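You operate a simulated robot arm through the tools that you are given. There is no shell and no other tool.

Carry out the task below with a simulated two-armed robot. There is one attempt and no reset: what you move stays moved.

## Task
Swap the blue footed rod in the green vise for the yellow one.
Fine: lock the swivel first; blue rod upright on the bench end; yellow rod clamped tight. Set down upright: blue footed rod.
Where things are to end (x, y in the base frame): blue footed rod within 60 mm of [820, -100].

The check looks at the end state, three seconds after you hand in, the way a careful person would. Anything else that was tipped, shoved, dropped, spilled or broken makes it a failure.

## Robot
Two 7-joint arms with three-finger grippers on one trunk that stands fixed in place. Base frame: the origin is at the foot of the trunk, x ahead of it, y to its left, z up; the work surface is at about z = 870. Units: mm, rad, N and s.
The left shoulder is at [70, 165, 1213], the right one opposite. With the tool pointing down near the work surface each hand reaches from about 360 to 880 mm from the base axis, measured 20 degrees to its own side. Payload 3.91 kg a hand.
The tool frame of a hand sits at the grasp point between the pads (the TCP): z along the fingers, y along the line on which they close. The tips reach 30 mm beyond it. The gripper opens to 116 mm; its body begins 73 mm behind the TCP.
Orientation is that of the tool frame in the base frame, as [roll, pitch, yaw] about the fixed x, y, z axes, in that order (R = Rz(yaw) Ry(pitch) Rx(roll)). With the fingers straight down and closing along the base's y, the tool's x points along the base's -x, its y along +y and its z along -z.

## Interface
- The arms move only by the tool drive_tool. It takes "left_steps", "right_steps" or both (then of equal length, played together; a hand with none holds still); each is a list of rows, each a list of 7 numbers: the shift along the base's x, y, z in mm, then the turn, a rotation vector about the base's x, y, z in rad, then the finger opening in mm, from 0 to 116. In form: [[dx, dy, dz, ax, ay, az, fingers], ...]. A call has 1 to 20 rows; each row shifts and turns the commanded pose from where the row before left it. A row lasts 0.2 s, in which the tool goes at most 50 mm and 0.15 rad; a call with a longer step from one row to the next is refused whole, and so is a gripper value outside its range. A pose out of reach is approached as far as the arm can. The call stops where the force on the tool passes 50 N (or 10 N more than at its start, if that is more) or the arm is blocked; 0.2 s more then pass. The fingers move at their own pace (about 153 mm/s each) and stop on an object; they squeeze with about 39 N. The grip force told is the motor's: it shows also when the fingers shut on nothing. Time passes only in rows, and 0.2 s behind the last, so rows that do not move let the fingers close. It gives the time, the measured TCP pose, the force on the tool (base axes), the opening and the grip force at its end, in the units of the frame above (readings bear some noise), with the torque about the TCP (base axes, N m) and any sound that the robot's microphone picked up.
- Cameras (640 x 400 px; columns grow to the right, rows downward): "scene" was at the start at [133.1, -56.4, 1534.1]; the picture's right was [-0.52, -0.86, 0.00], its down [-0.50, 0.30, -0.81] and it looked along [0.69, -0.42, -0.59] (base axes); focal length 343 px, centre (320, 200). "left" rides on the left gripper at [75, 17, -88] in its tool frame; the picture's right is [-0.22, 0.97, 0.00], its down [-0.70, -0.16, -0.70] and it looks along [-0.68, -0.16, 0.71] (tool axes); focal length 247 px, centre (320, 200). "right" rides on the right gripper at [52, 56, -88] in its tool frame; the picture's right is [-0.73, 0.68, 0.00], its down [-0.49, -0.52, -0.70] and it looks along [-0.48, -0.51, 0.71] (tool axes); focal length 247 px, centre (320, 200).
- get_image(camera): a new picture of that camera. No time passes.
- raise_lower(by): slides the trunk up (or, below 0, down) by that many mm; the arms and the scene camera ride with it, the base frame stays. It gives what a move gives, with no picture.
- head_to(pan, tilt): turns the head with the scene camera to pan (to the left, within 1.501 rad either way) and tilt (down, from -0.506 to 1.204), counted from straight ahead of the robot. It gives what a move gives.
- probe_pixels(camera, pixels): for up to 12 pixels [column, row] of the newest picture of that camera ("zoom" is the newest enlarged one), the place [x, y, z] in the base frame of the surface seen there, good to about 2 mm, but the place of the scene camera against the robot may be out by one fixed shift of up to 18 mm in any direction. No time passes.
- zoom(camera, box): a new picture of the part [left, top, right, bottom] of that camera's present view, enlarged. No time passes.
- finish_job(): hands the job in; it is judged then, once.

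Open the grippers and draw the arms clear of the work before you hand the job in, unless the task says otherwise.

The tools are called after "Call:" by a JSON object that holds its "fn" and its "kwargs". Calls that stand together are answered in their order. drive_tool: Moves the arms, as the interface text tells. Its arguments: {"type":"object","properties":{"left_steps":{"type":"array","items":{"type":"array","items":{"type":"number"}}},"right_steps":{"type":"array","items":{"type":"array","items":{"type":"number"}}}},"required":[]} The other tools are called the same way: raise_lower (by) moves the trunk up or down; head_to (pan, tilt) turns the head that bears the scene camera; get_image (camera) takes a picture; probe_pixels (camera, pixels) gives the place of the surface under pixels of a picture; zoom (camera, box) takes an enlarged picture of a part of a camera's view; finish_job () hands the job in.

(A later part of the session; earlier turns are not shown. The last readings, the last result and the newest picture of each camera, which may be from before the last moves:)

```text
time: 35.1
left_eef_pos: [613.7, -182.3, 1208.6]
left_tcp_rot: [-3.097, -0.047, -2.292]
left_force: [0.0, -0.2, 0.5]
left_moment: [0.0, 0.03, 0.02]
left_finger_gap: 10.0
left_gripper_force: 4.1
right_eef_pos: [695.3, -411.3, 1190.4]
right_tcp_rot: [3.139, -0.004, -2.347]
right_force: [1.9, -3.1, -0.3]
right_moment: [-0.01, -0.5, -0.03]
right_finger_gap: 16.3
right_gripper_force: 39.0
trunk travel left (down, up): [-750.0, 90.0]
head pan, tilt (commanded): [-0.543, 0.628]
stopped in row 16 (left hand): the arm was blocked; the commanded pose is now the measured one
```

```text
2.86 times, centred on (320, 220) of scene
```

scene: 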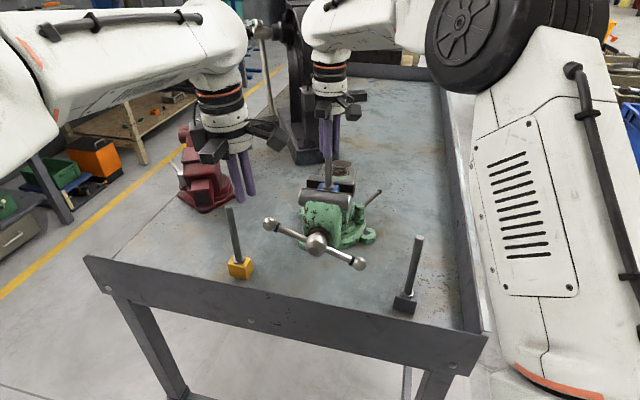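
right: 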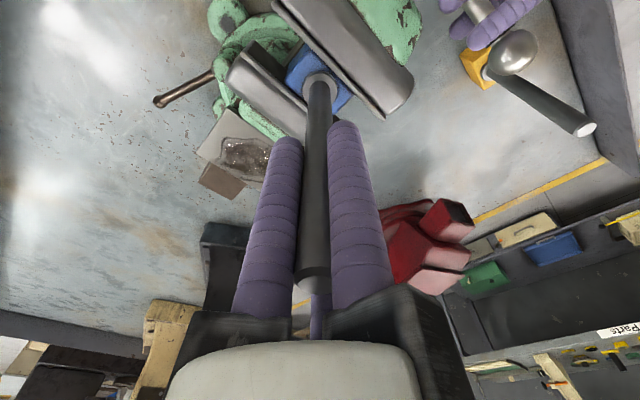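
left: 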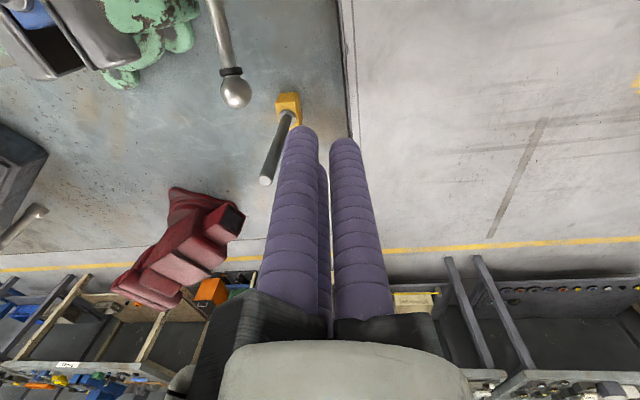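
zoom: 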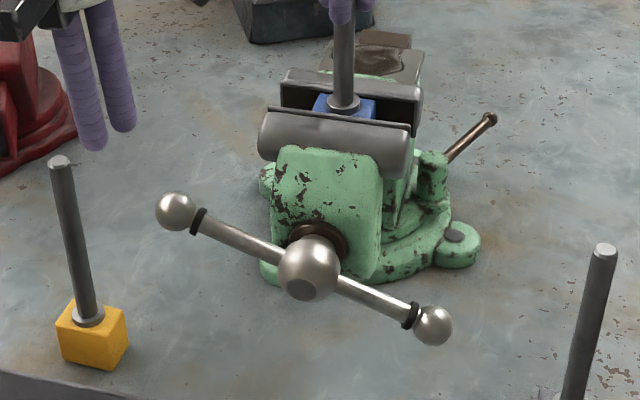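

The bar is now at about 20° and its left half centre is near (658,-281,1026). I yaw the left hand back to about -15°, lean its wrist away (+y) from the right hand, and hover above the bar.

Call:
{"fn": "drive_tool", "kwargs": {"left_steps": [[0, 0, 0, 0.065, 0.002, 0, 6], [0, 0, 0, 0, 0, -0.139, 6], [0, 0, 0, 0, 0, -0.139, 6], [0, 0, 0, 0, 0, -0.139, 6], [0, 0, 0, 0, 0, -0.139, 6], [5, -10, -7, 0, 0, -0.139, 6], [5, -10, -7, 0, 0, -0.139, 6], [5, -10, -7, 0, 0, -0.139, 6], [5, -10, -7, 0, 0, -0.139, 6], [8, -15, -15, -0.117, 0, 0, 6], [8, -16, -20, -0.117, 0, 0, 6], [9, -16, -25, -0.116, 0, 0, 6], [0, 0, 0, 0, 0, 0, 6]]}}

Call:
{"fn": "get_image", "kwargs": {"camera": "left"}}

Call:
{"fn": "get_image", "kwargs": {"camera": "scene"}}

```text
time: 37.9
left_eef_pos: [650.7, -273.8, 1122.2]
left_tcp_rot: [-2.803, 0.097, 2.892]
left_force: [-0.2, 0.3, 1.0]
left_moment: [-0.03, 0.0, -0.01]
left_finger_gap: 9.6
left_gripper_force: 3.6
left hand out of reach, approached as far as the arm can: row 9
right_eef_pos: [696.5, -410.8, 1190.8]
right_tcp_rot: [3.14, -0.001, -2.347]
right_force: [1.0, -1.6, 0.3]
right_moment: [-0.25, -0.08, -0.05]
right_finger_gap: 16.4
right_gripper_force: 38.8
trunk travel left (down, up): [-750.0, 90.0]
head pan, tilt (commanded): [-0.543, 0.628]
```

```text
taken
```

left: 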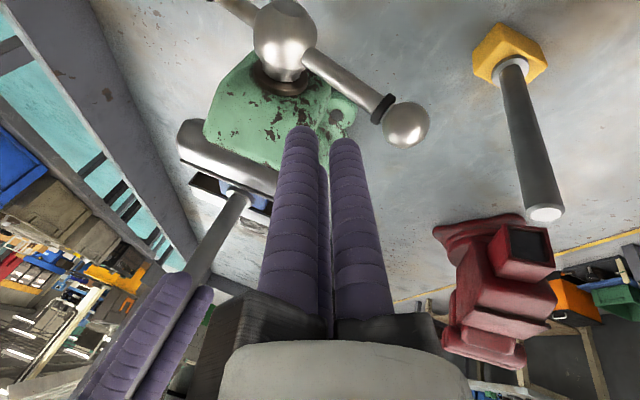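

```text
taken
```

scene: 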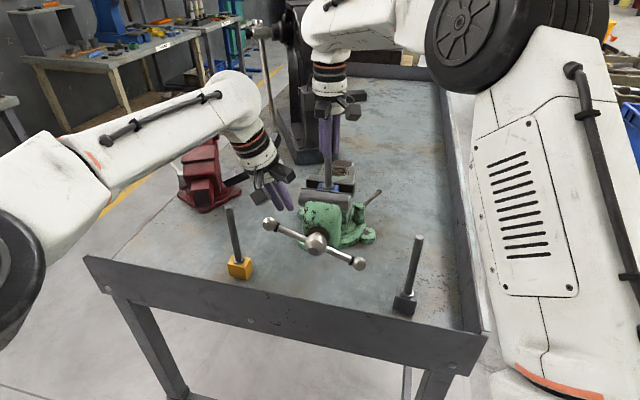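

The hand hovers just above the bar, fingertips at about (651,-284,1094). I shift over the bar and push its left end down to roughly horizontal, watching the force.

Call:
{"fn": "drive_tool", "kwargs": {"left_steps": [[4, 2, -18, 0, 0, 0, 6], [4, 2, -18, 0, 0, 0, 6], [0, 0, -18, 0, 0, 0, 6], [0.6, 0.6, -6.2, 0, 0, 0, 6], [0.6, 0.6, -6.2, 0, 0, 0, 6], [0.6, 0.6, -6.2, 0, 0, 0, 6], [0.6, 0.6, -6.2, 0, 0, 0, 6], [0.6, 0.6, -6.2, 0, 0, 0, 6]]}}

Call:
{"fn": "zoom", "kwargs": {"camera": "scene", "box": [240, 150, 400, 290]}}

Call:
{"fn": "get_image", "kwargs": {"camera": "left"}}

```text
time: 39.7
left_eef_pos: [661.7, -267.4, 1035.2]
left_tcp_rot: [-2.802, 0.095, 2.892]
left_force: [-2.4, 2.4, 5.2]
left_moment: [0.08, 0.02, 0.1]
left_finger_gap: 9.8
left_gripper_force: 4.0
right_eef_pos: [696.7, -411.5, 1190.8]
right_tcp_rot: [3.142, -0.002, -2.348]
right_force: [2.9, -4.6, -0.8]
right_moment: [-0.5, -0.17, -0.06]
right_finger_gap: 16.4
right_gripper_force: 38.8
trunk travel left (down, up): [-750.0, 90.0]
head pan, tilt (commanded): [-0.543, 0.628]
```

```text
2.86 times, centred on (320, 220) of scene
```

zoom: 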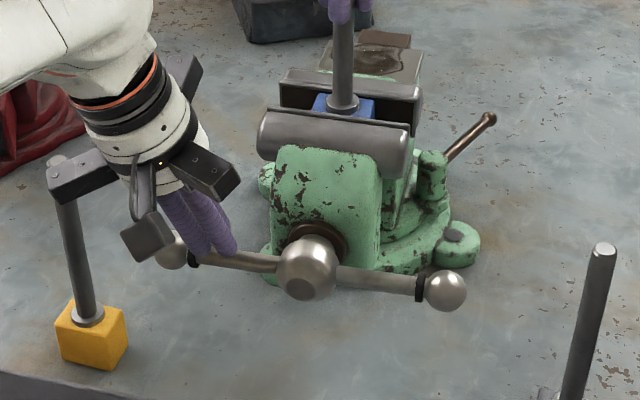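

```text
taken
```

left: 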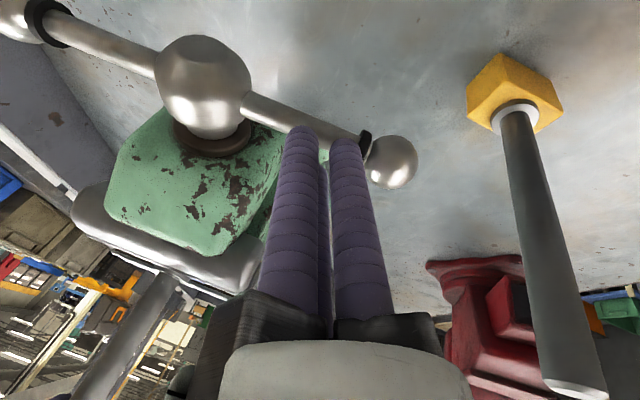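

The bar is now about horizontal (balls at (172,250) and (445,290) in the zoom) with only ~5 N. I push on to about -20° and then test the blue rod again.

Call:
{"fn": "drive_tool", "kwargs": {"left_steps": [[-0.2, -0.2, -5.8, 0, 0, 0, 6], [-0.2, -0.2, -5.8, 0, 0, 0, 6], [-0.2, -0.2, -5.8, 0, 0, 0, 6], [-0.3, -0.3, -5.8, 0, 0, 0, 6], [0, 0, 0, 0, 0, 0, 6]]}}

Call:
{"fn": "drive_tool", "kwargs": {"right_steps": [[0, 0, 3, 0, 0, 0, 10], [0, 0, 0, 0, 0, 0, 10]]}}

Call:
{"fn": "zoom", "kwargs": {"camera": "scene", "box": [240, 150, 400, 290]}}

```text
time: 40.9
left_eef_pos: [662.5, -267.0, 1012.6]
left_tcp_rot: [-2.802, 0.096, 2.891]
left_force: [-1.8, 3.1, 4.4]
left_moment: [-0.03, 0.1, -0.05]
left_finger_gap: 9.8
left_gripper_force: 4.4
right_eef_pos: [695.7, -411.6, 1191.3]
right_tcp_rot: [3.138, -0.001, -2.347]
right_force: [0.6, -1.7, -0.9]
right_moment: [-0.21, -0.08, 0.01]
right_finger_gap: 16.6
right_gripper_force: 39.4
trunk travel left (down, up): [-750.0, 90.0]
head pan, tilt (commanded): [-0.543, 0.628]
```

```text
time: 41.5
left_eef_pos: [662.0, -266.5, 1012.7]
left_tcp_rot: [-2.804, 0.096, 2.893]
left_force: [-3.4, 3.6, 3.8]
left_moment: [0.03, 0.15, -0.09]
left_finger_gap: 9.6
left_gripper_force: 3.3
right_eef_pos: [696.0, -410.9, 1194.4]
right_tcp_rot: [3.139, -0.003, -2.347]
right_force: [0.8, -3.0, -8.8]
right_moment: [-0.27, -0.29, -0.05]
right_finger_gap: 16.4
right_gripper_force: 39.2
trunk travel left (down, up): [-750.0, 90.0]
head pan, tilt (commanded): [-0.543, 0.628]
```

```text
2.86 times, centred on (320, 220) of scene
```

zoom: 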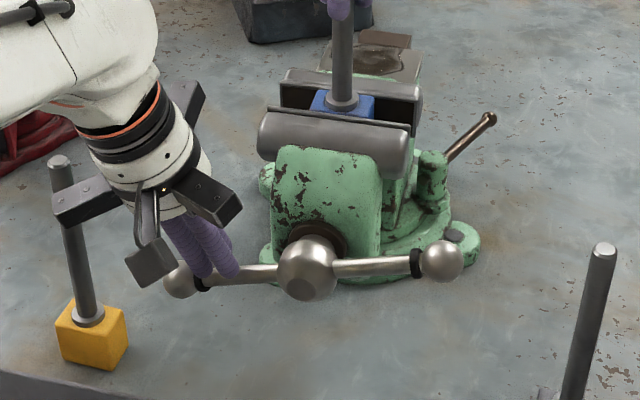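

Now the rod rose with the hand (z 1194) carrying about 9 N, so the jaws have let go. I open a little further, pushing the bar to about -45°.

Call:
{"fn": "drive_tool", "kwargs": {"left_steps": [[-1.0, -1.0, -5.8, 0, 0, 0, 6], [-1.5, -1.5, -5.8, 0, 0, 0, 6], [-2.0, -2.0, -5.6, 0, 0, 0, 6], [-2.5, -2.5, -5.4, 0, 0, 0, 6], [0, 0, 0, 0, 0, 0, 6]]}}

Call:
{"fn": "zoom", "kwargs": {"camera": "scene", "box": [240, 150, 400, 290]}}

Call:
{"fn": "zoom", "kwargs": {"camera": "scene", "box": [290, 165, 370, 215]}}

```text
time: 42.7
left_eef_pos: [654.9, -272.0, 989.7]
left_tcp_rot: [-2.803, 0.095, 2.891]
left_force: [0.5, 5.2, 2.2]
left_moment: [0.11, 0.05, -0.04]
left_finger_gap: 9.8
left_gripper_force: 4.2
right_eef_pos: [696.1, -409.3, 1195.0]
right_tcp_rot: [3.141, -0.002, -2.346]
right_force: [-1.2, -0.4, -8.7]
right_moment: [0.01, -0.03, 0.01]
right_finger_gap: 16.4
right_gripper_force: 39.3
trunk travel left (down, up): [-750.0, 90.0]
head pan, tilt (commanded): [-0.543, 0.628]
```

```text
2.86 times, centred on (320, 220) of scene
```

zoom: 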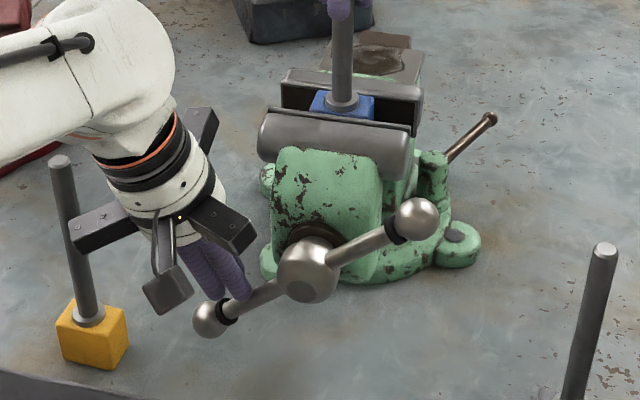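

```text
8.00 times, centred on (330, 190) of scene
```

zoom: 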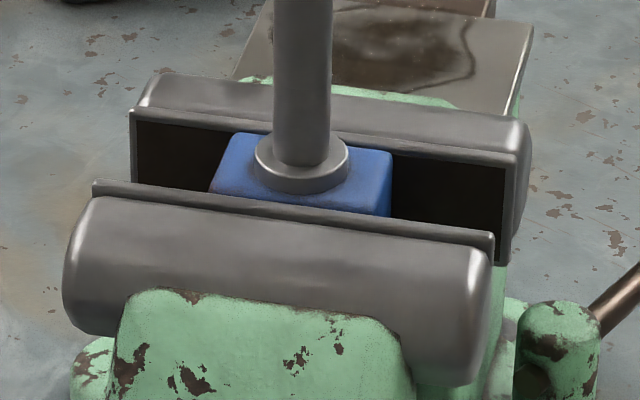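

The handle has turned about 65° and the blue foot hangs free with a steady 8.7 N. I lift the blue rod straight up 90 mm in small steps.

Call:
{"fn": "drive_tool", "kwargs": {"right_steps": [[0, 0, 8, 0, 0, 0, 10], [0, 0, 10, 0, 0, 0, 10], [0, 0, 12, 0, 0, 0, 10], [0, 0, 15, 0, 0, 0, 10], [0, 0, 15, 0, 0, 0, 10], [0, 0, 15, 0, 0, 0, 10], [0, 0, 15, 0, 0, 0, 10], [0, 0, 0, 0, 0, 0, 10]]}}

Call:
{"fn": "get_image", "kwargs": {"camera": "scene"}}

Call:
{"fn": "zoom", "kwargs": {"camera": "scene", "box": [280, 100, 400, 220]}}

```text
time: 44.5
left_eef_pos: [656.4, -273.4, 989.8]
left_tcp_rot: [-2.802, 0.097, 2.891]
left_force: [1.4, 4.2, 2.1]
left_moment: [0.05, 0.05, 0.0]
left_finger_gap: 9.6
left_gripper_force: 3.9
right_eef_pos: [696.8, -412.4, 1284.9]
right_tcp_rot: [3.14, -0.004, -2.348]
right_force: [-0.3, 0.3, -8.1]
right_moment: [0.0, -0.01, 0.0]
right_finger_gap: 16.2
right_gripper_force: 38.9
trunk travel left (down, up): [-750.0, 90.0]
head pan, tilt (commanded): [-0.543, 0.628]
```

```text
taken
```

scene: 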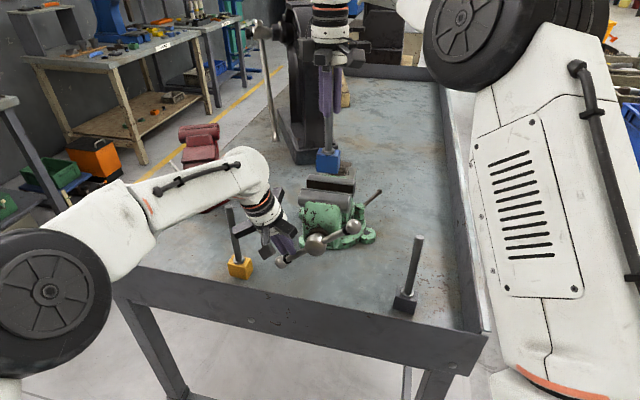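

```text
3.33 times, centred on (340, 160) of scene
```

zoom: 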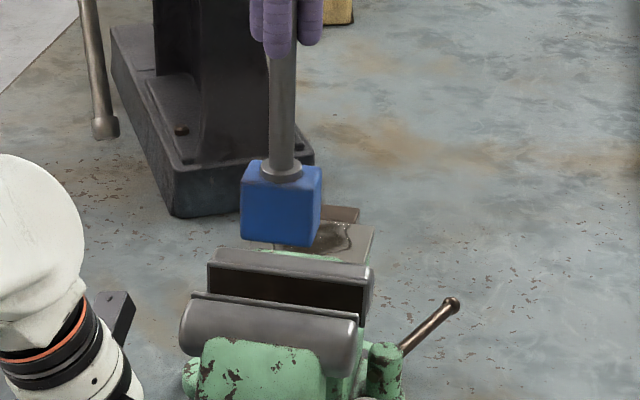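

The blue block is out and clear of the jaws. I probe the jaw gap and the block's faces for clearance figures.

Call:
{"fn": "zoom", "kwargs": {"camera": "scene", "box": [290, 145, 370, 205]}}

Call:
{"fn": "get_image", "kwargs": {"camera": "right"}}

```text
6.67 times, centred on (330, 175) of scene
```

zoom: 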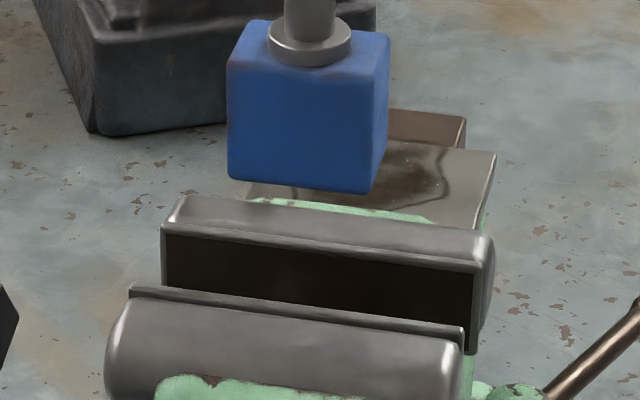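

```text
taken
```

right: 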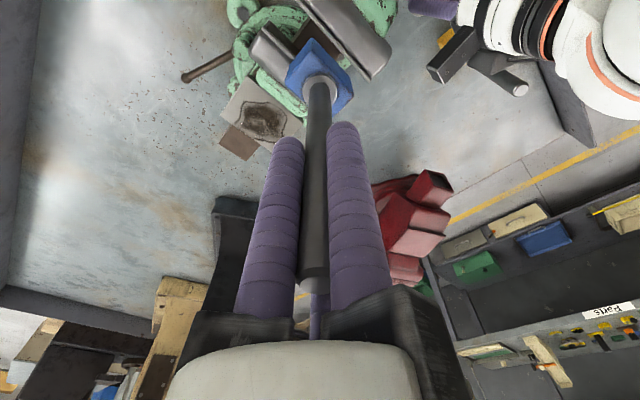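

Call:
{"fn": "probe_pixels", "kwargs": {"camera": "zoom", "pixels": [[170, 230], [320, 246], [470, 266], [140, 287], [300, 305], [455, 327], [235, 175], [368, 188], [383, 150], [235, 70], [370, 80], [384, 60]]}}

Call:
{"fn": "probe_pixels", "kwargs": {"camera": "right", "pixels": [[310, 70], [290, 60], [350, 85], [330, 105], [310, 28], [345, 100], [287, 82]]}}

```text
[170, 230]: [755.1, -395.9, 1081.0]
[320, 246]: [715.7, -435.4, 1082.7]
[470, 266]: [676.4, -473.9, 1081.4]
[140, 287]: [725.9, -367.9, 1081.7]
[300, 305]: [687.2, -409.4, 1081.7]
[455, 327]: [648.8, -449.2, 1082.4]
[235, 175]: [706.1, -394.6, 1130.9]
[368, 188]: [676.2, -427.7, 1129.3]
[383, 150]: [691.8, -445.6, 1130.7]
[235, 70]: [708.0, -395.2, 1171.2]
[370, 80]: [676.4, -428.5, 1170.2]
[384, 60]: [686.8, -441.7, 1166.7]
```

```text
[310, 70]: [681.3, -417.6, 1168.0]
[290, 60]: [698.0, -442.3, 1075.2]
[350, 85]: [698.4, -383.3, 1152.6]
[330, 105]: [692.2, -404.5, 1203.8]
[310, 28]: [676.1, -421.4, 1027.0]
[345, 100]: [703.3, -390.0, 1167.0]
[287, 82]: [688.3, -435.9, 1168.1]
```

The foot is narrower along the vise axis than across it, matching the yellow one's present orientation. I now lift the left hand off the bar and park it to the left, out of the right arm's path.

Call:
{"fn": "drive_tool", "kwargs": {"left_steps": [[0, 0, 40, 0, 0, 0, 6], [0, 0, 40, 0, 0, 0, 6], [0, 0, 40, 0, 0, 0, 6], [-5, 20, 40, 0, 0, 0, 6], [-15, 40, 10, 0, 0, 0, 6], [-17, 43, 0, 0, 0, 0, 6], [-17, 43, 0, 0, 0, 0, 6], [-17, 43, 0, 0, 0, 0, 6], [-17, 43, 0, 0, 0, 0, 6], [-17, 43, 0, 0, 0, 0, 6], [-17, 43, 0, 0, 0, 0, 6], [-17, 43, 0, 0, 0, 0, 6]]}}

Call:
{"fn": "get_image", "kwargs": {"camera": "scene"}}

```text
time: 47.1
left_eef_pos: [513.3, 88.8, 1161.6]
left_tcp_rot: [-2.801, 0.097, 2.889]
left_force: [0.6, 0.0, -0.9]
left_moment: [-0.05, 0.01, -0.03]
left_finger_gap: 10.0
left_gripper_force: 3.7
right_eef_pos: [696.0, -409.9, 1285.5]
right_tcp_rot: [3.141, -0.003, -2.349]
right_force: [-1.2, 0.5, -7.0]
right_moment: [0.0, 0.02, 0.0]
right_finger_gap: 16.4
right_gripper_force: 39.0
trunk travel left (down, up): [-750.0, 90.0]
head pan, tilt (commanded): [-0.543, 0.628]
```

```text
taken
```

scene: 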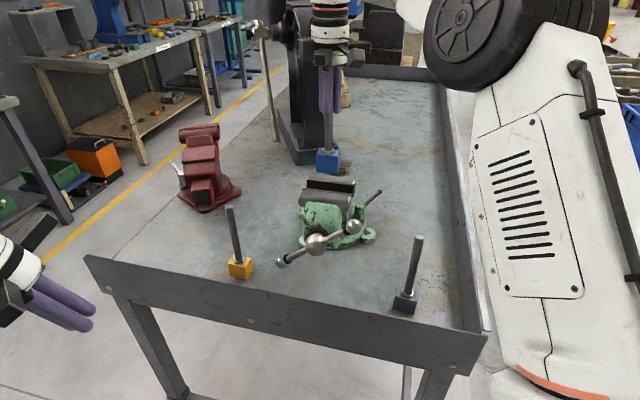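

The left hand is parked. I carry the blue rod with the right hand around the far side of the yellow rod toward (812,-103), lowering gradually.

Call:
{"fn": "drive_tool", "kwargs": {"right_steps": [[20, 22, -4, 0, 0, 0, 10], [20, 24, -6, 0, 0, 0, 10], [18, 24, -8, 0, 0, 0, 10], [16, 24, -10, 0, 0, 0, 10], [12, 36, -14, 0, 0, 0, 10], [10, 38, -14, 0, 0, 0, 10], [8, 38, -14, 0, 0, 0, 10], [6, 40, -14, 0, 0, 0, 10], [4, 40, -14, 0, 0, 0, 10], [2, 21, -14, 0, 0, 0, 10], [0, 0, 0, 0, 0, 0, 10]]}}

Call:
{"fn": "get_image", "kwargs": {"camera": "scene"}}

Call:
{"fn": "get_image", "kwargs": {"camera": "right"}}

```text
time: 49.5
left_eef_pos: [515.7, 86.3, 1160.5]
left_tcp_rot: [-2.803, 0.094, 2.893]
left_force: [-0.8, 0.6, 0.4]
left_moment: [-0.01, 0.0, 0.01]
left_finger_gap: 9.5
left_gripper_force: 3.6
right_eef_pos: [802.2, -118.7, 1166.7]
right_tcp_rot: [3.139, -0.002, -2.347]
right_force: [0.2, -0.1, -8.0]
right_moment: [0.03, -0.02, -0.02]
right_finger_gap: 16.2
right_gripper_force: 39.3
right hand out of reach, approached as far as the arm can: row 7, 8, 9
trunk travel left (down, up): [-750.0, 90.0]
head pan, tilt (commanded): [-0.543, 0.628]
```

```text
taken
```

scene: 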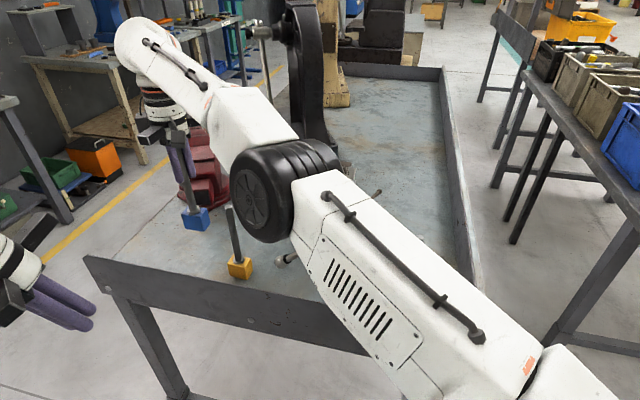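

```text
taken
```

right: 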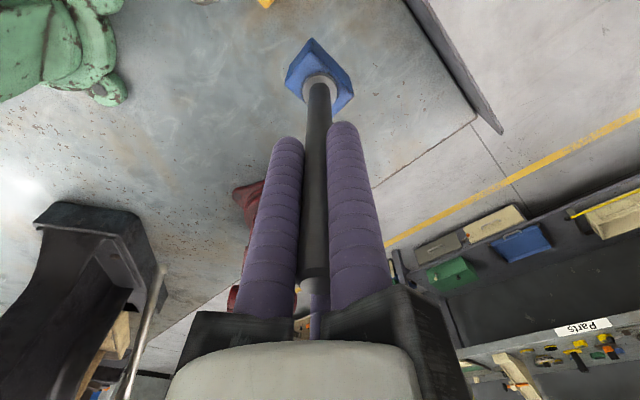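

The rod hangs upright near (802,-119). The right elbow passes over the bench, so I check its height before lowering.

Call:
{"fn": "probe_pixels", "kwargs": {"camera": "scene", "pixels": [[255, 200], [300, 230], [280, 160], [330, 270], [400, 340], [240, 120], [195, 220], [190, 180], [180, 110], [232, 215]]}}

Call:
{"fn": "probe_pixels", "kwargs": {"camera": "right", "pixels": [[320, 60], [300, 75], [345, 85], [310, 45], [200, 60], [250, 190]]}}

```text
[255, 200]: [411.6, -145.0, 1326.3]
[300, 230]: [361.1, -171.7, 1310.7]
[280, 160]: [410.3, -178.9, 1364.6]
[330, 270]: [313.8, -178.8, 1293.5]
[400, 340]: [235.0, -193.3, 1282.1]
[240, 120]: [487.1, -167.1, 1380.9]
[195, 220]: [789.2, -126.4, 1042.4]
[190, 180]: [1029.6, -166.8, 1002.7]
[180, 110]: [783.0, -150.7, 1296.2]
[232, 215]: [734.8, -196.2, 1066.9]
```

```text
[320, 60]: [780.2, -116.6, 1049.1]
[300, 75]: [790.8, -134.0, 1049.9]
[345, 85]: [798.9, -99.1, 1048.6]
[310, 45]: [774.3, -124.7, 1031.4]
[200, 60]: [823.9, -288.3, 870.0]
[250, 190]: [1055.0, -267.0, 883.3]
```

The elbow is at z≈1300, well clear. The blue block's top is at z≈1049, so the bottom is about 133 mm above the bench; I lower most of the way while shifting to (812,-103).

Call:
{"fn": "drive_tool", "kwargs": {"right_steps": [[2, 3, -20, 0, 0, 0, 10], [2, 3, -20, 0, 0, 0, 10], [2, 3, -20, 0, 0, 0, 10], [2, 3, -20, 0, 0, 0, 10], [2, 3, -20, 0, 0, 0, 10], [0, 1, -12, 0, 0, 0, 10], [0, 0, 0, 0, 0, 0, 10]]}}

Call:
{"fn": "get_image", "kwargs": {"camera": "right"}}

Call:
{"fn": "zoom", "kwargs": {"camera": "scene", "box": [120, 140, 280, 300]}}

```text
time: 51.1
left_eef_pos: [514.9, 87.6, 1160.7]
left_tcp_rot: [-2.803, 0.097, 2.893]
left_force: [1.0, -0.3, -0.7]
left_moment: [-0.01, -0.02, 0.01]
left_finger_gap: 9.5
left_gripper_force: 4.0
right_eef_pos: [811.7, -101.8, 1054.9]
right_tcp_rot: [3.141, -0.004, -2.347]
right_force: [1.1, -0.5, -7.3]
right_moment: [0.04, 0.02, 0.01]
right_finger_gap: 16.3
right_gripper_force: 39.3
trunk travel left (down, up): [-750.0, 90.0]
head pan, tilt (commanded): [-0.543, 0.628]
```

```text
taken
```

right: 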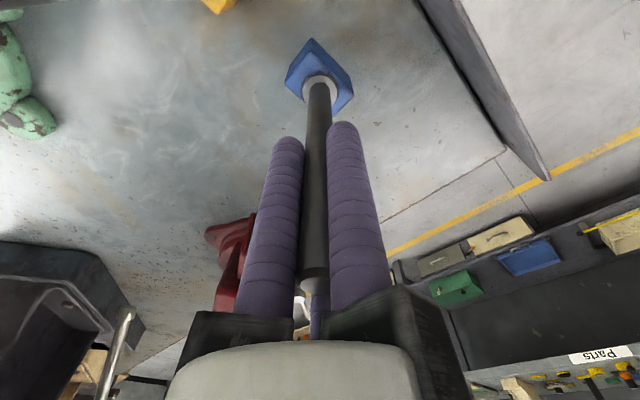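

```text
2.50 times, centred on (200, 220) of scene
```

zoom: 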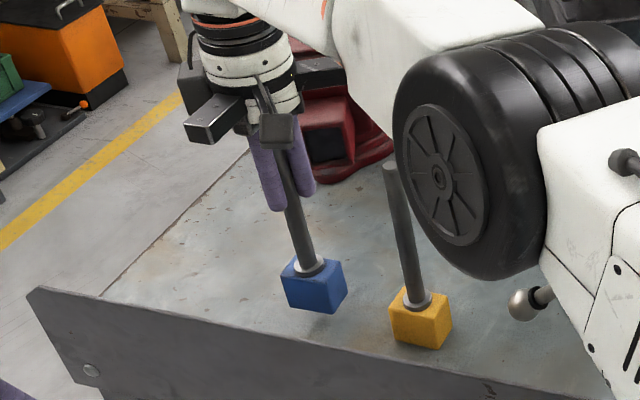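

The blue block hangs about 20 mm above the bench at the target. I lower in small steps until the bench takes the weight.

Call:
{"fn": "drive_tool", "kwargs": {"right_steps": [[0, 0, -4, 0, 0, 0, 10], [0, 0, -4, 0, 0, 0, 10], [0, 0, -4, 0, 0, 0, 10], [0, 0, -3, 0, 0, 0, 10], [0, 0, -2, 0, 0, 0, 10], [0, 0, 0, 0, 0, 0, 10]]}}

Call:
{"fn": "zoom", "kwargs": {"camera": "scene", "box": [160, 200, 260, 300]}}

```text
time: 52.5
left_eef_pos: [515.2, 86.7, 1161.3]
left_tcp_rot: [-2.804, 0.095, 2.892]
left_force: [-0.3, -0.7, 0.1]
left_moment: [0.04, 0.02, 0.03]
left_finger_gap: 9.6
left_gripper_force: 3.4
right_eef_pos: [810.5, -100.9, 1037.5]
right_tcp_rot: [3.138, -0.002, -2.347]
right_force: [1.3, 0.5, -8.4]
right_moment: [0.02, -0.02, 0.01]
right_finger_gap: 16.3
right_gripper_force: 39.0
trunk travel left (down, up): [-750.0, 90.0]
head pan, tilt (commanded): [-0.543, 0.628]
```

```text
4.00 times, centred on (210, 250) of scene
```

zoom: 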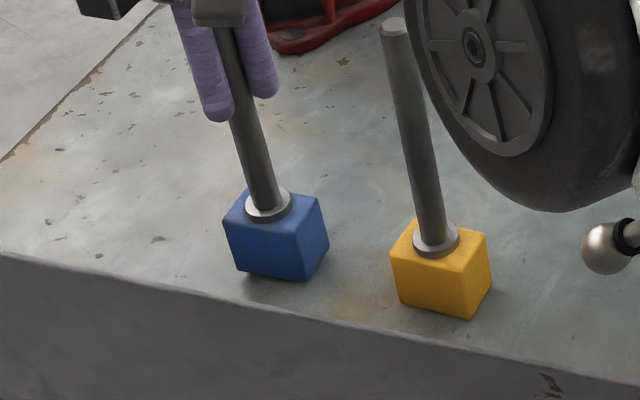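

Not yet touching (still -8.4 N). I continue down in 1.5 mm steps.

Call:
{"fn": "drive_tool", "kwargs": {"right_steps": [[0, 0, -1.5, 0, 0, 0, 10], [0, 0, -1.5, 0, 0, 0, 10], [0, 0, -1, 0, 0, 0, 10], [0, 0, 0, 0, 0, 0, 10]]}}

```text
time: 53.5
left_eef_pos: [515.6, 86.5, 1160.9]
left_tcp_rot: [-2.803, 0.096, 2.893]
left_force: [0.1, 0.5, -0.4]
left_moment: [-0.01, 0.0, 0.02]
left_finger_gap: 9.7
left_gripper_force: 3.5
right_eef_pos: [812.2, -102.3, 1035.5]
right_tcp_rot: [3.14, -0.003, -2.346]
right_force: [0.7, -0.1, -7.4]
right_moment: [0.01, -0.01, 0.0]
right_finger_gap: 16.2
right_gripper_force: 39.4
trunk travel left (down, up): [-750.0, 90.0]
head pan, tilt (commanded): [-0.543, 0.628]
```

Still carrying the full weight at z=1035.5; I keep lowering slowly.

Call:
{"fn": "drive_tool", "kwargs": {"right_steps": [[0, 0, -1.5, 0, 0, 0, 10], [0, 0, -1.5, 0, 0, 0, 10], [0, 0, 0, 0, 0, 0, 10]]}}

Call:
{"fn": "zoom", "kwargs": {"camera": "scene", "box": [170, 220, 250, 290]}}

```text
time: 54.3
left_eef_pos: [514.6, 87.3, 1162.3]
left_tcp_rot: [-2.802, 0.095, 2.894]
left_force: [0.2, 0.0, 0.2]
left_moment: [0.01, 0.0, -0.03]
left_finger_gap: 9.7
left_gripper_force: 3.7
right_eef_pos: [811.1, -102.0, 1032.7]
right_tcp_rot: [-3.142, 0.0, -2.347]
right_force: [2.4, 0.3, 1.9]
right_moment: [0.16, -0.36, -0.04]
right_finger_gap: 16.4
right_gripper_force: 38.7
trunk travel left (down, up): [-750.0, 90.0]
head pan, tilt (commanded): [-0.543, 0.628]
```

```text
5.71 times, centred on (210, 255) of scene
```

zoom: 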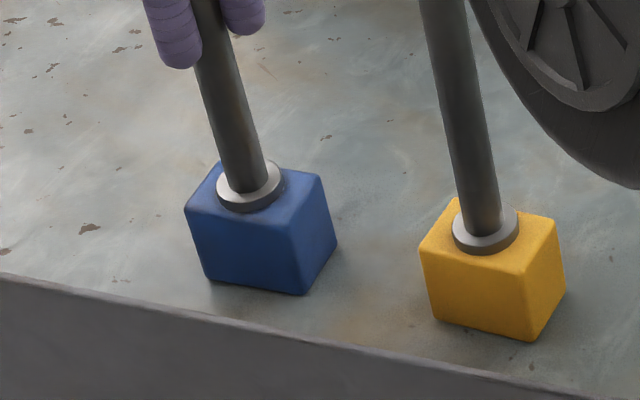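

The bench now carries the rod (force +1.9 N). I open the fingers and check that it stands, then rise straight up.

Call:
{"fn": "drive_tool", "kwargs": {"right_steps": [[0, 0, 0, 0, 0, 0, 24], [0, 0, 0, 0, 0, 0, 40], [0, 0, 0, 0, 0, 0, 60], [0, 0, 0, 0, 0, 0, 60]]}}

Call:
{"fn": "get_image", "kwargs": {"camera": "right"}}

Call:
{"fn": "zoom", "kwargs": {"camera": "scene", "box": [160, 200, 260, 300]}}

```text
time: 55.3
left_eef_pos: [514.4, 87.3, 1162.1]
left_tcp_rot: [-2.802, 0.096, 2.891]
left_force: [0.1, 0.1, 0.3]
left_moment: [-0.01, 0.01, 0.01]
left_finger_gap: 9.8
left_gripper_force: 3.9
right_eef_pos: [810.2, -101.6, 1031.6]
right_tcp_rot: [3.139, -0.002, -2.347]
right_force: [-0.5, 0.8, -0.7]
right_moment: [-0.02, 0.02, -0.01]
right_finger_gap: 60.0
right_gripper_force: 0.0
trunk travel left (down, up): [-750.0, 90.0]
head pan, tilt (commanded): [-0.543, 0.628]
```

```text
taken
```

right: 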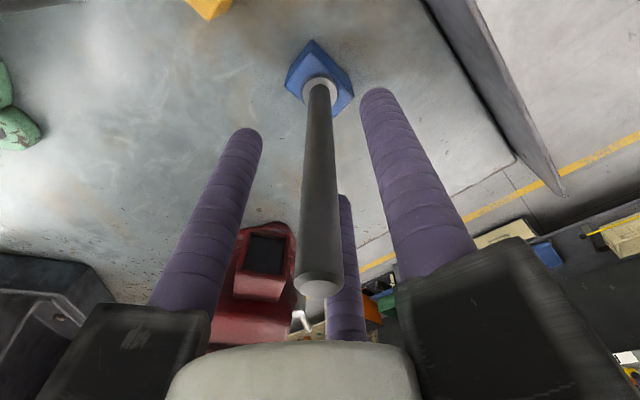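

```text
4.00 times, centred on (210, 250) of scene
```

zoom: 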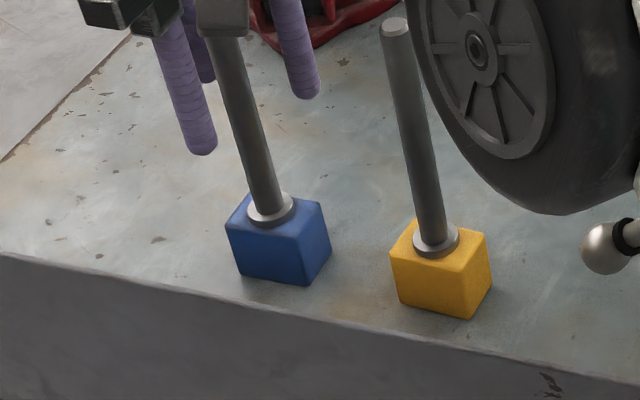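

The blue rod stands upright on its own. I raise the right hand clear of it and move back to a pose above the vise to look into the jaws.

Call:
{"fn": "drive_tool", "kwargs": {"right_steps": [[0, 0, 20, 0, 0, 0, 60], [0, 0, 20, 0, 0, 0, 60], [0, 0, 25, 0, 0, 0, 60], [0, 0, 25, 0, 0, 0, 60], [0, 0, 20, 0, 0, 0, 60], [-2, -40, 0, 0, 0, 0, 60], [-4, -40, 5, 0, 0, 0, 60], [-8, -40, 10, 0, 0, 0, 60], [-10, -40, 15, 0, 0, 0, 60], [-12, -38, 15, 0, 0, 0, 60], [-18, -30, 20, 0, 0, 0, 60], [-20, -30, 20, 0, 0, 0, 60], [-20, -30, 20, 0, 0, 0, 60], [-20, -20, 15, 0, 0, 0, 60], [0, 0, 0, 0, 0, 0, 60]]}}

Call:
{"fn": "get_image", "kwargs": {"camera": "right"}}

Call:
{"fn": "get_image", "kwargs": {"camera": "scene"}}

```text
time: 58.5
left_eef_pos: [515.5, 87.9, 1161.7]
left_tcp_rot: [-2.802, 0.097, 2.891]
left_force: [0.0, 0.3, 0.0]
left_moment: [-0.02, -0.01, 0.01]
left_finger_gap: 9.9
left_gripper_force: 3.6
right_eef_pos: [691.2, -416.1, 1259.5]
right_tcp_rot: [3.14, -0.003, -2.347]
right_force: [1.0, -0.3, -0.3]
right_moment: [-0.02, 0.02, -0.03]
right_finger_gap: 60.2
right_gripper_force: 0.1
right hand out of reach, approached as far as the arm can: row 4, 5
trunk travel left (down, up): [-750.0, 90.0]
head pan, tilt (commanded): [-0.543, 0.628]
```

```text
taken
```

right: 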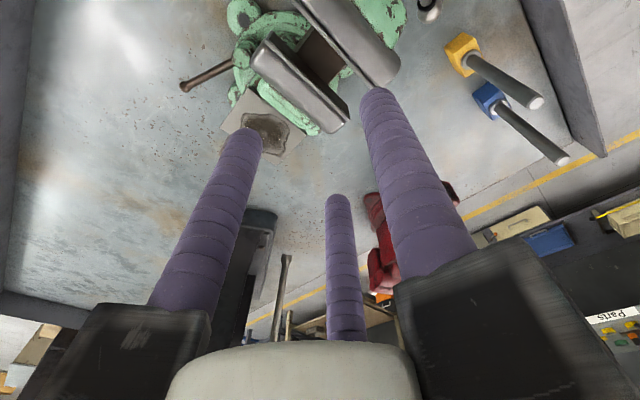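

```text
taken
```

scene: 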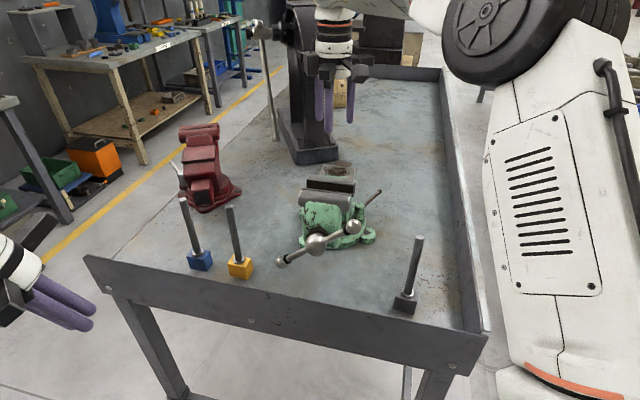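

Blue and yellow both stand upright. I zoom into the jaws from the right camera and measure the opening, and take a close look at the yellow block too.

Call:
{"fn": "zoom", "kwargs": {"camera": "right", "box": [230, 0, 410, 140]}}

Call:
{"fn": "probe_pixels", "kwargs": {"camera": "zoom", "pixels": [[100, 160], [180, 250], [280, 345], [320, 120], [390, 190], [460, 265], [250, 100], [300, 180], [350, 240], [330, 160], [240, 230], [150, 205]]}}

Call:
{"fn": "zoom", "kwargs": {"camera": "right", "box": [420, 20, 600, 180]}}

```text
2.86 times, centred on (320, 70) of right
```

zoom: 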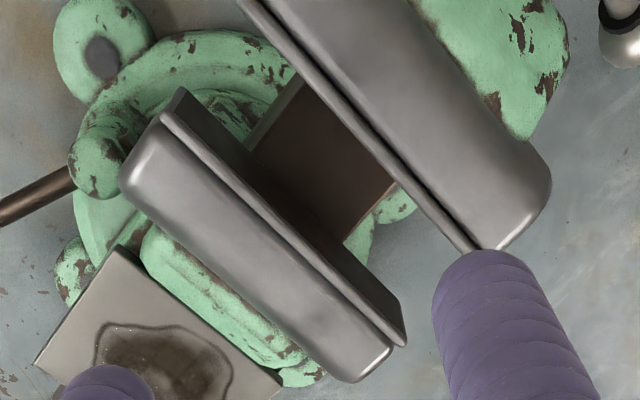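

```text
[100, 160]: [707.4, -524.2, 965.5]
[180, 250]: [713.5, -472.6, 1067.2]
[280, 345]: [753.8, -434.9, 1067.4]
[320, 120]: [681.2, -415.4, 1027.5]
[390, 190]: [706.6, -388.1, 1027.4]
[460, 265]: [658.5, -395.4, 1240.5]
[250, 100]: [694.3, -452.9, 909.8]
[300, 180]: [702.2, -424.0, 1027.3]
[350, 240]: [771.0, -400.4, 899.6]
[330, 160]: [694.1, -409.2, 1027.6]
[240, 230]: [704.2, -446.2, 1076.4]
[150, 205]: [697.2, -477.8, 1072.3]
```

```text
2.50 times, centred on (510, 100) of right
```

zoom: 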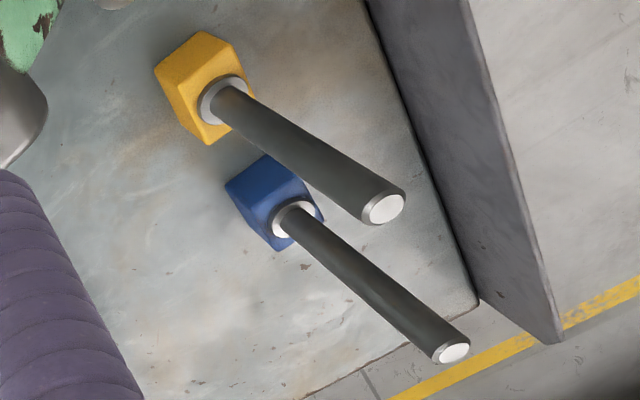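

The slide bar between the jaws is at z≈1027.5, so the foot rests on it. I re-zoom and sample points across both jaw plates to measure the opening.

Call:
{"fn": "zoom", "kwargs": {"camera": "right", "box": [260, 20, 380, 110]}}

```text
4.44 times, centred on (320, 65) of right
```

zoom: 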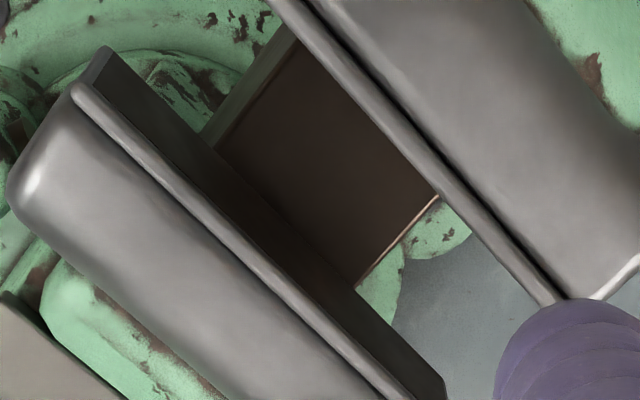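

Call:
{"fn": "probe_pixels", "kwargs": {"camera": "zoom", "pixels": [[212, 232], [220, 226], [228, 220], [236, 214], [250, 205], [395, 150], [402, 145], [410, 140], [418, 134], [430, 128], [388, 156], [320, 300]]}}

```text
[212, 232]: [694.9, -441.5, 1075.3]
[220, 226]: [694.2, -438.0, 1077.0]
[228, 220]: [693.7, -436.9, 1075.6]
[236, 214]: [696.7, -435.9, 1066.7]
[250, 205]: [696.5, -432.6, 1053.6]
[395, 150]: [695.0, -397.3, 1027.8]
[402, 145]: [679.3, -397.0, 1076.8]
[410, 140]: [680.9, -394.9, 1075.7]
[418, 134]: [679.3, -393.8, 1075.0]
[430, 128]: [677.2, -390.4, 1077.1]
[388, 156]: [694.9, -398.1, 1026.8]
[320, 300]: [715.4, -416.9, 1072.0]
```

The jaw gap now measures about 38 mm (inner faces at x−y ≈ 1130 and 1076). I probe the yellow and blue rod tops and the yellow block's corners in the right camera to plan the pick-up.

Call:
{"fn": "zoom", "kwargs": {"camera": "right", "box": [430, 20, 590, 180]}}

Call:
{"fn": "probe_pixels", "kwargs": {"camera": "right", "pixels": [[537, 103], [563, 160], [500, 75], [478, 60], [457, 48], [470, 38], [452, 58], [462, 72], [448, 46], [520, 130]]}}

```text
2.50 times, centred on (510, 100) of right
```

zoom: 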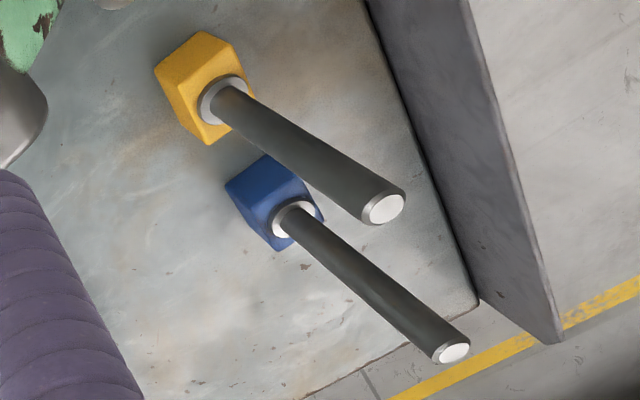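

```text
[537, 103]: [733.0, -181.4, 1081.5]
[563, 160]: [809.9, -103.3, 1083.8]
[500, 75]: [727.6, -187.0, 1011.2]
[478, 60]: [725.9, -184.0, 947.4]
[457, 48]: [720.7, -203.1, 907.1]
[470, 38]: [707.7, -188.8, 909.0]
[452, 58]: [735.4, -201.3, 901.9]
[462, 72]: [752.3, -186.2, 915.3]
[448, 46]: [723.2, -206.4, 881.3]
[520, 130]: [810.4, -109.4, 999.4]
```

The yellow rod's top centre is at (733,-181.4,1082). I move the right hand above it, fingers open 70 mm.

Call:
{"fn": "drive_tool", "kwargs": {"right_steps": [[6, 33.5, -14, 0, 0, 0, 70], [6, 33.5, -14, 0, 0, 0, 70], [6, 33.5, -16, 0, 0, 0, 70], [6, 33.5, -16, 0, 0, 0, 70], [6, 33.5, -16, 0, 0, 0, 70], [6, 33.5, -16, 0, 0, 0, 70], [6, 33.5, -16, 0, 0, 0, 70], [0, 0, 0, 0, 0, 0, 70]]}}

Call:
{"fn": "get_image", "kwargs": {"camera": "right"}}

```text
time: 60.3
left_eef_pos: [514.7, 85.3, 1160.9]
left_tcp_rot: [-2.801, 0.096, 2.892]
left_force: [0.8, -0.5, -0.7]
left_moment: [-0.01, 0.01, -0.03]
left_finger_gap: 9.5
left_gripper_force: 3.8
right_eef_pos: [732.4, -182.2, 1152.8]
right_tcp_rot: [3.14, -0.002, -2.349]
right_force: [-0.5, 0.0, 0.5]
right_moment: [-0.01, 0.03, 0.02]
right_finger_gap: 69.9
right_gripper_force: 0.2
trunk travel left (down, up): [-750.0, 90.0]
head pan, tilt (commanded): [-0.543, 0.628]
```

```text
taken
```

right: 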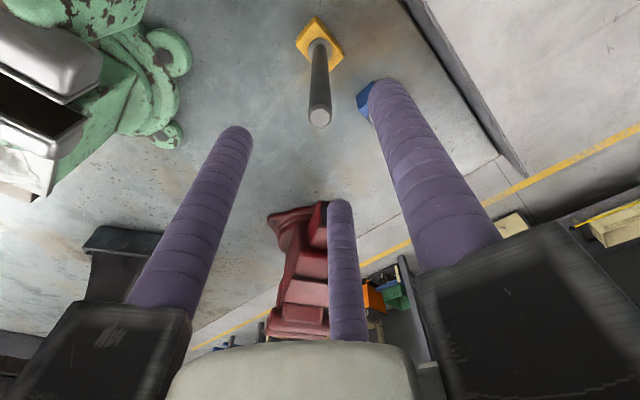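

I zoom on the yellow block from above to measure its size and yaw.

Call:
{"fn": "zoom", "kwargs": {"camera": "right", "box": [280, 0, 380, 100]}}

```text
4.00 times, centred on (330, 50) of right
```

zoom: 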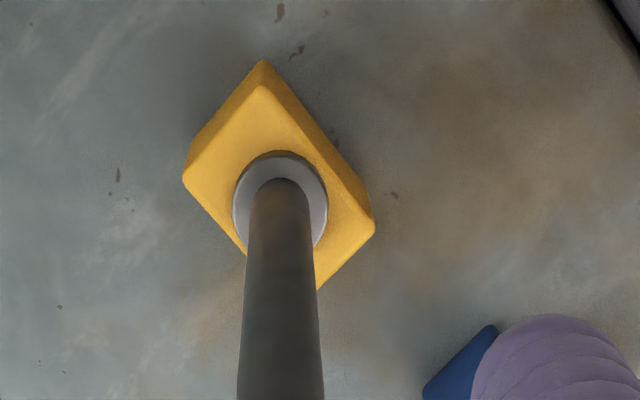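

Call:
{"fn": "probe_pixels", "kwargs": {"camera": "zoom", "pixels": [[263, 92], [192, 177], [366, 222], [320, 280], [228, 135], [315, 155], [212, 208], [230, 232], [345, 250], [262, 64], [300, 110], [345, 165]]}}

```text
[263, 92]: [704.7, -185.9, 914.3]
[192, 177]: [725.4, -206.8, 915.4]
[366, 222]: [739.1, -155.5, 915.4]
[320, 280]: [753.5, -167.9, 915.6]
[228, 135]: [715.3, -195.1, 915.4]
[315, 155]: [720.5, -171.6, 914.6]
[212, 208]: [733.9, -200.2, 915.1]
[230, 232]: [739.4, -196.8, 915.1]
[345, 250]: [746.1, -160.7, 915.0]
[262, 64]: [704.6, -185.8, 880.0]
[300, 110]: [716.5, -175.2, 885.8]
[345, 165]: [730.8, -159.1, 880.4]
```

The yellow foot measures about 46 × 31 × 45 mm, centred at (732,-181) and aligned with the jaws within a couple of degrees; the 38 mm gap is enough. I descend around the rod to z≈1046 and grip it.

Call:
{"fn": "drive_tool", "kwargs": {"right_steps": [[0.5, 1, -27, 0, 0, 0, 70], [0, 0, -27, 0, 0, 0, 70], [0, 0, -27, 0, 0, 0, 70], [0, 0, -26, 0, 0, 0, 70], [0, 0, 0, 0, 0, 0, 40], [0, 0, 0, 0, 0, 0, 10], [0, 0, 0, 0, 0, 0, 10], [0, 0, 0, 0, 0, 0, 10]]}}

Call:
{"fn": "get_image", "kwargs": {"camera": "right"}}

Call:
{"fn": "get_image", "kwargs": {"camera": "scene"}}

```text
time: 62.1
left_eef_pos: [516.1, 86.1, 1161.6]
left_tcp_rot: [-2.801, 0.096, 2.894]
left_force: [0.2, -0.1, 0.4]
left_moment: [-0.03, -0.02, 0.01]
left_finger_gap: 9.6
left_gripper_force: 3.9
right_eef_pos: [734.8, -180.6, 1045.5]
right_tcp_rot: [3.14, -0.004, -2.347]
right_force: [0.2, -2.9, 0.3]
right_moment: [-0.27, 0.06, -0.03]
right_finger_gap: 16.4
right_gripper_force: 39.1
trunk travel left (down, up): [-750.0, 90.0]
head pan, tilt (commanded): [-0.543, 0.628]
```

```text
taken
```

right: 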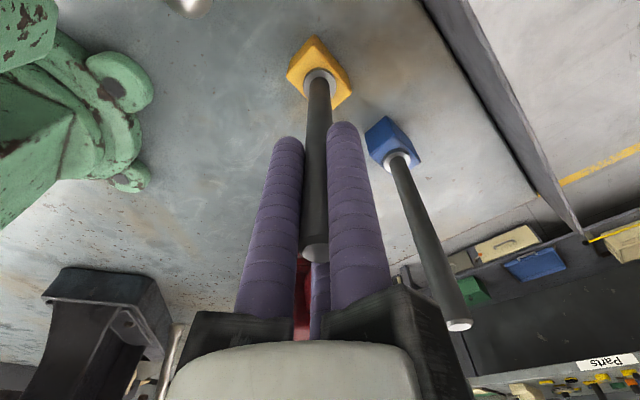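

```text
taken
```

scene: 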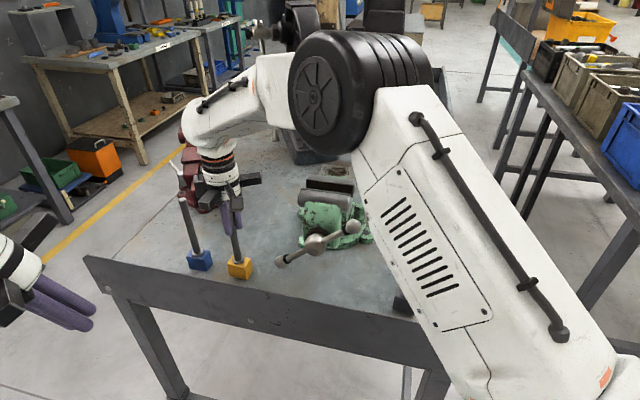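

Yellow rod gripped (gap 16.4). I lift it straight up and carry it over to above the vise jaws.

Call:
{"fn": "drive_tool", "kwargs": {"right_steps": [[0, 0, 15, 0, 0, 0, 10], [0, 0, 25, 0, 0, 0, 10], [0, 0, 30, 0, 0, 0, 10], [0, 0, 35, 0, 0, 0, 10], [0, 0, 35, 0, 0, 0, 10], [-6, -20, 25, 0, 0, 0, 10], [-6, -30, 25, 0, 0, 0, 10], [-6, -34, 25, 0, 0, 0, 10], [-6, -36, 20, 0, 0, 0, 10], [-5, -37, 6, 0, 0, 0, 10], [-5, -37, 0, 0, 0, 0, 10], [-4, -36, 0, 0, 0, 0, 10], [0, 0, 0, 0, 0, 0, 10]]}}

Call:
{"fn": "get_image", "kwargs": {"camera": "right"}}

Call:
{"fn": "get_image", "kwargs": {"camera": "scene"}}

```text
time: 64.9
left_eef_pos: [515.8, 88.2, 1161.2]
left_tcp_rot: [-2.801, 0.096, 2.893]
left_force: [0.7, 0.2, 0.5]
left_moment: [-0.02, 0.0, -0.02]
left_finger_gap: 9.4
left_gripper_force: 3.6
right_eef_pos: [697.4, -411.6, 1286.0]
right_tcp_rot: [3.14, -0.003, -2.348]
right_force: [0.2, 0.2, -7.7]
right_moment: [0.01, -0.01, -0.01]
right_finger_gap: 16.2
right_gripper_force: 38.5
trunk travel left (down, up): [-750.0, 90.0]
head pan, tilt (commanded): [-0.543, 0.628]
```

```text
taken
```

right: 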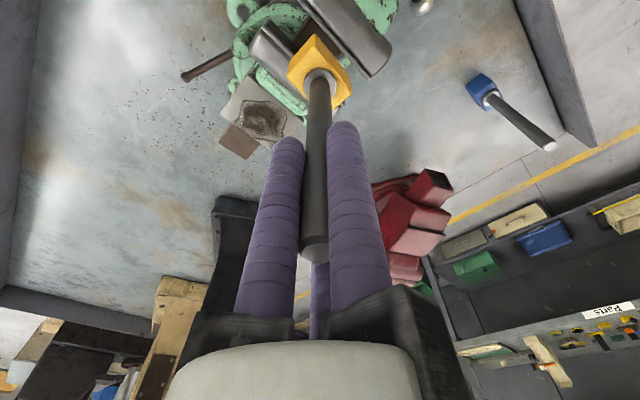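

```text
taken
```

scene: 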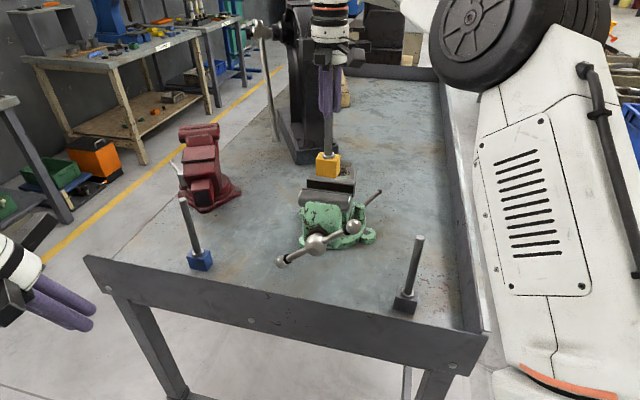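

The yellow foot is above the jaws. I zoom from the right camera and the scene to compare its yaw with the jaws.

Call:
{"fn": "zoom", "kwargs": {"camera": "right", "box": [250, 0, 390, 130]}}

Call:
{"fn": "zoom", "kwargs": {"camera": "scene", "box": [290, 145, 370, 205]}}

```text
3.08 times, centred on (320, 65) of right
```

zoom: 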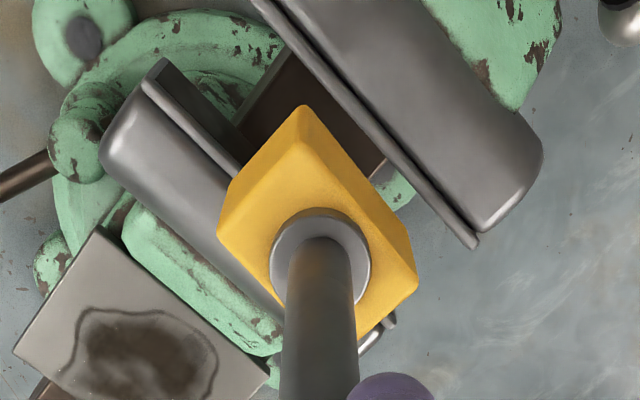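

```text
6.67 times, centred on (330, 175) of scene
```

zoom: 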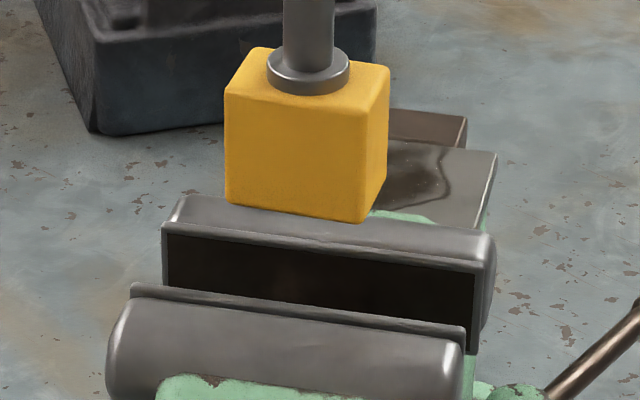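

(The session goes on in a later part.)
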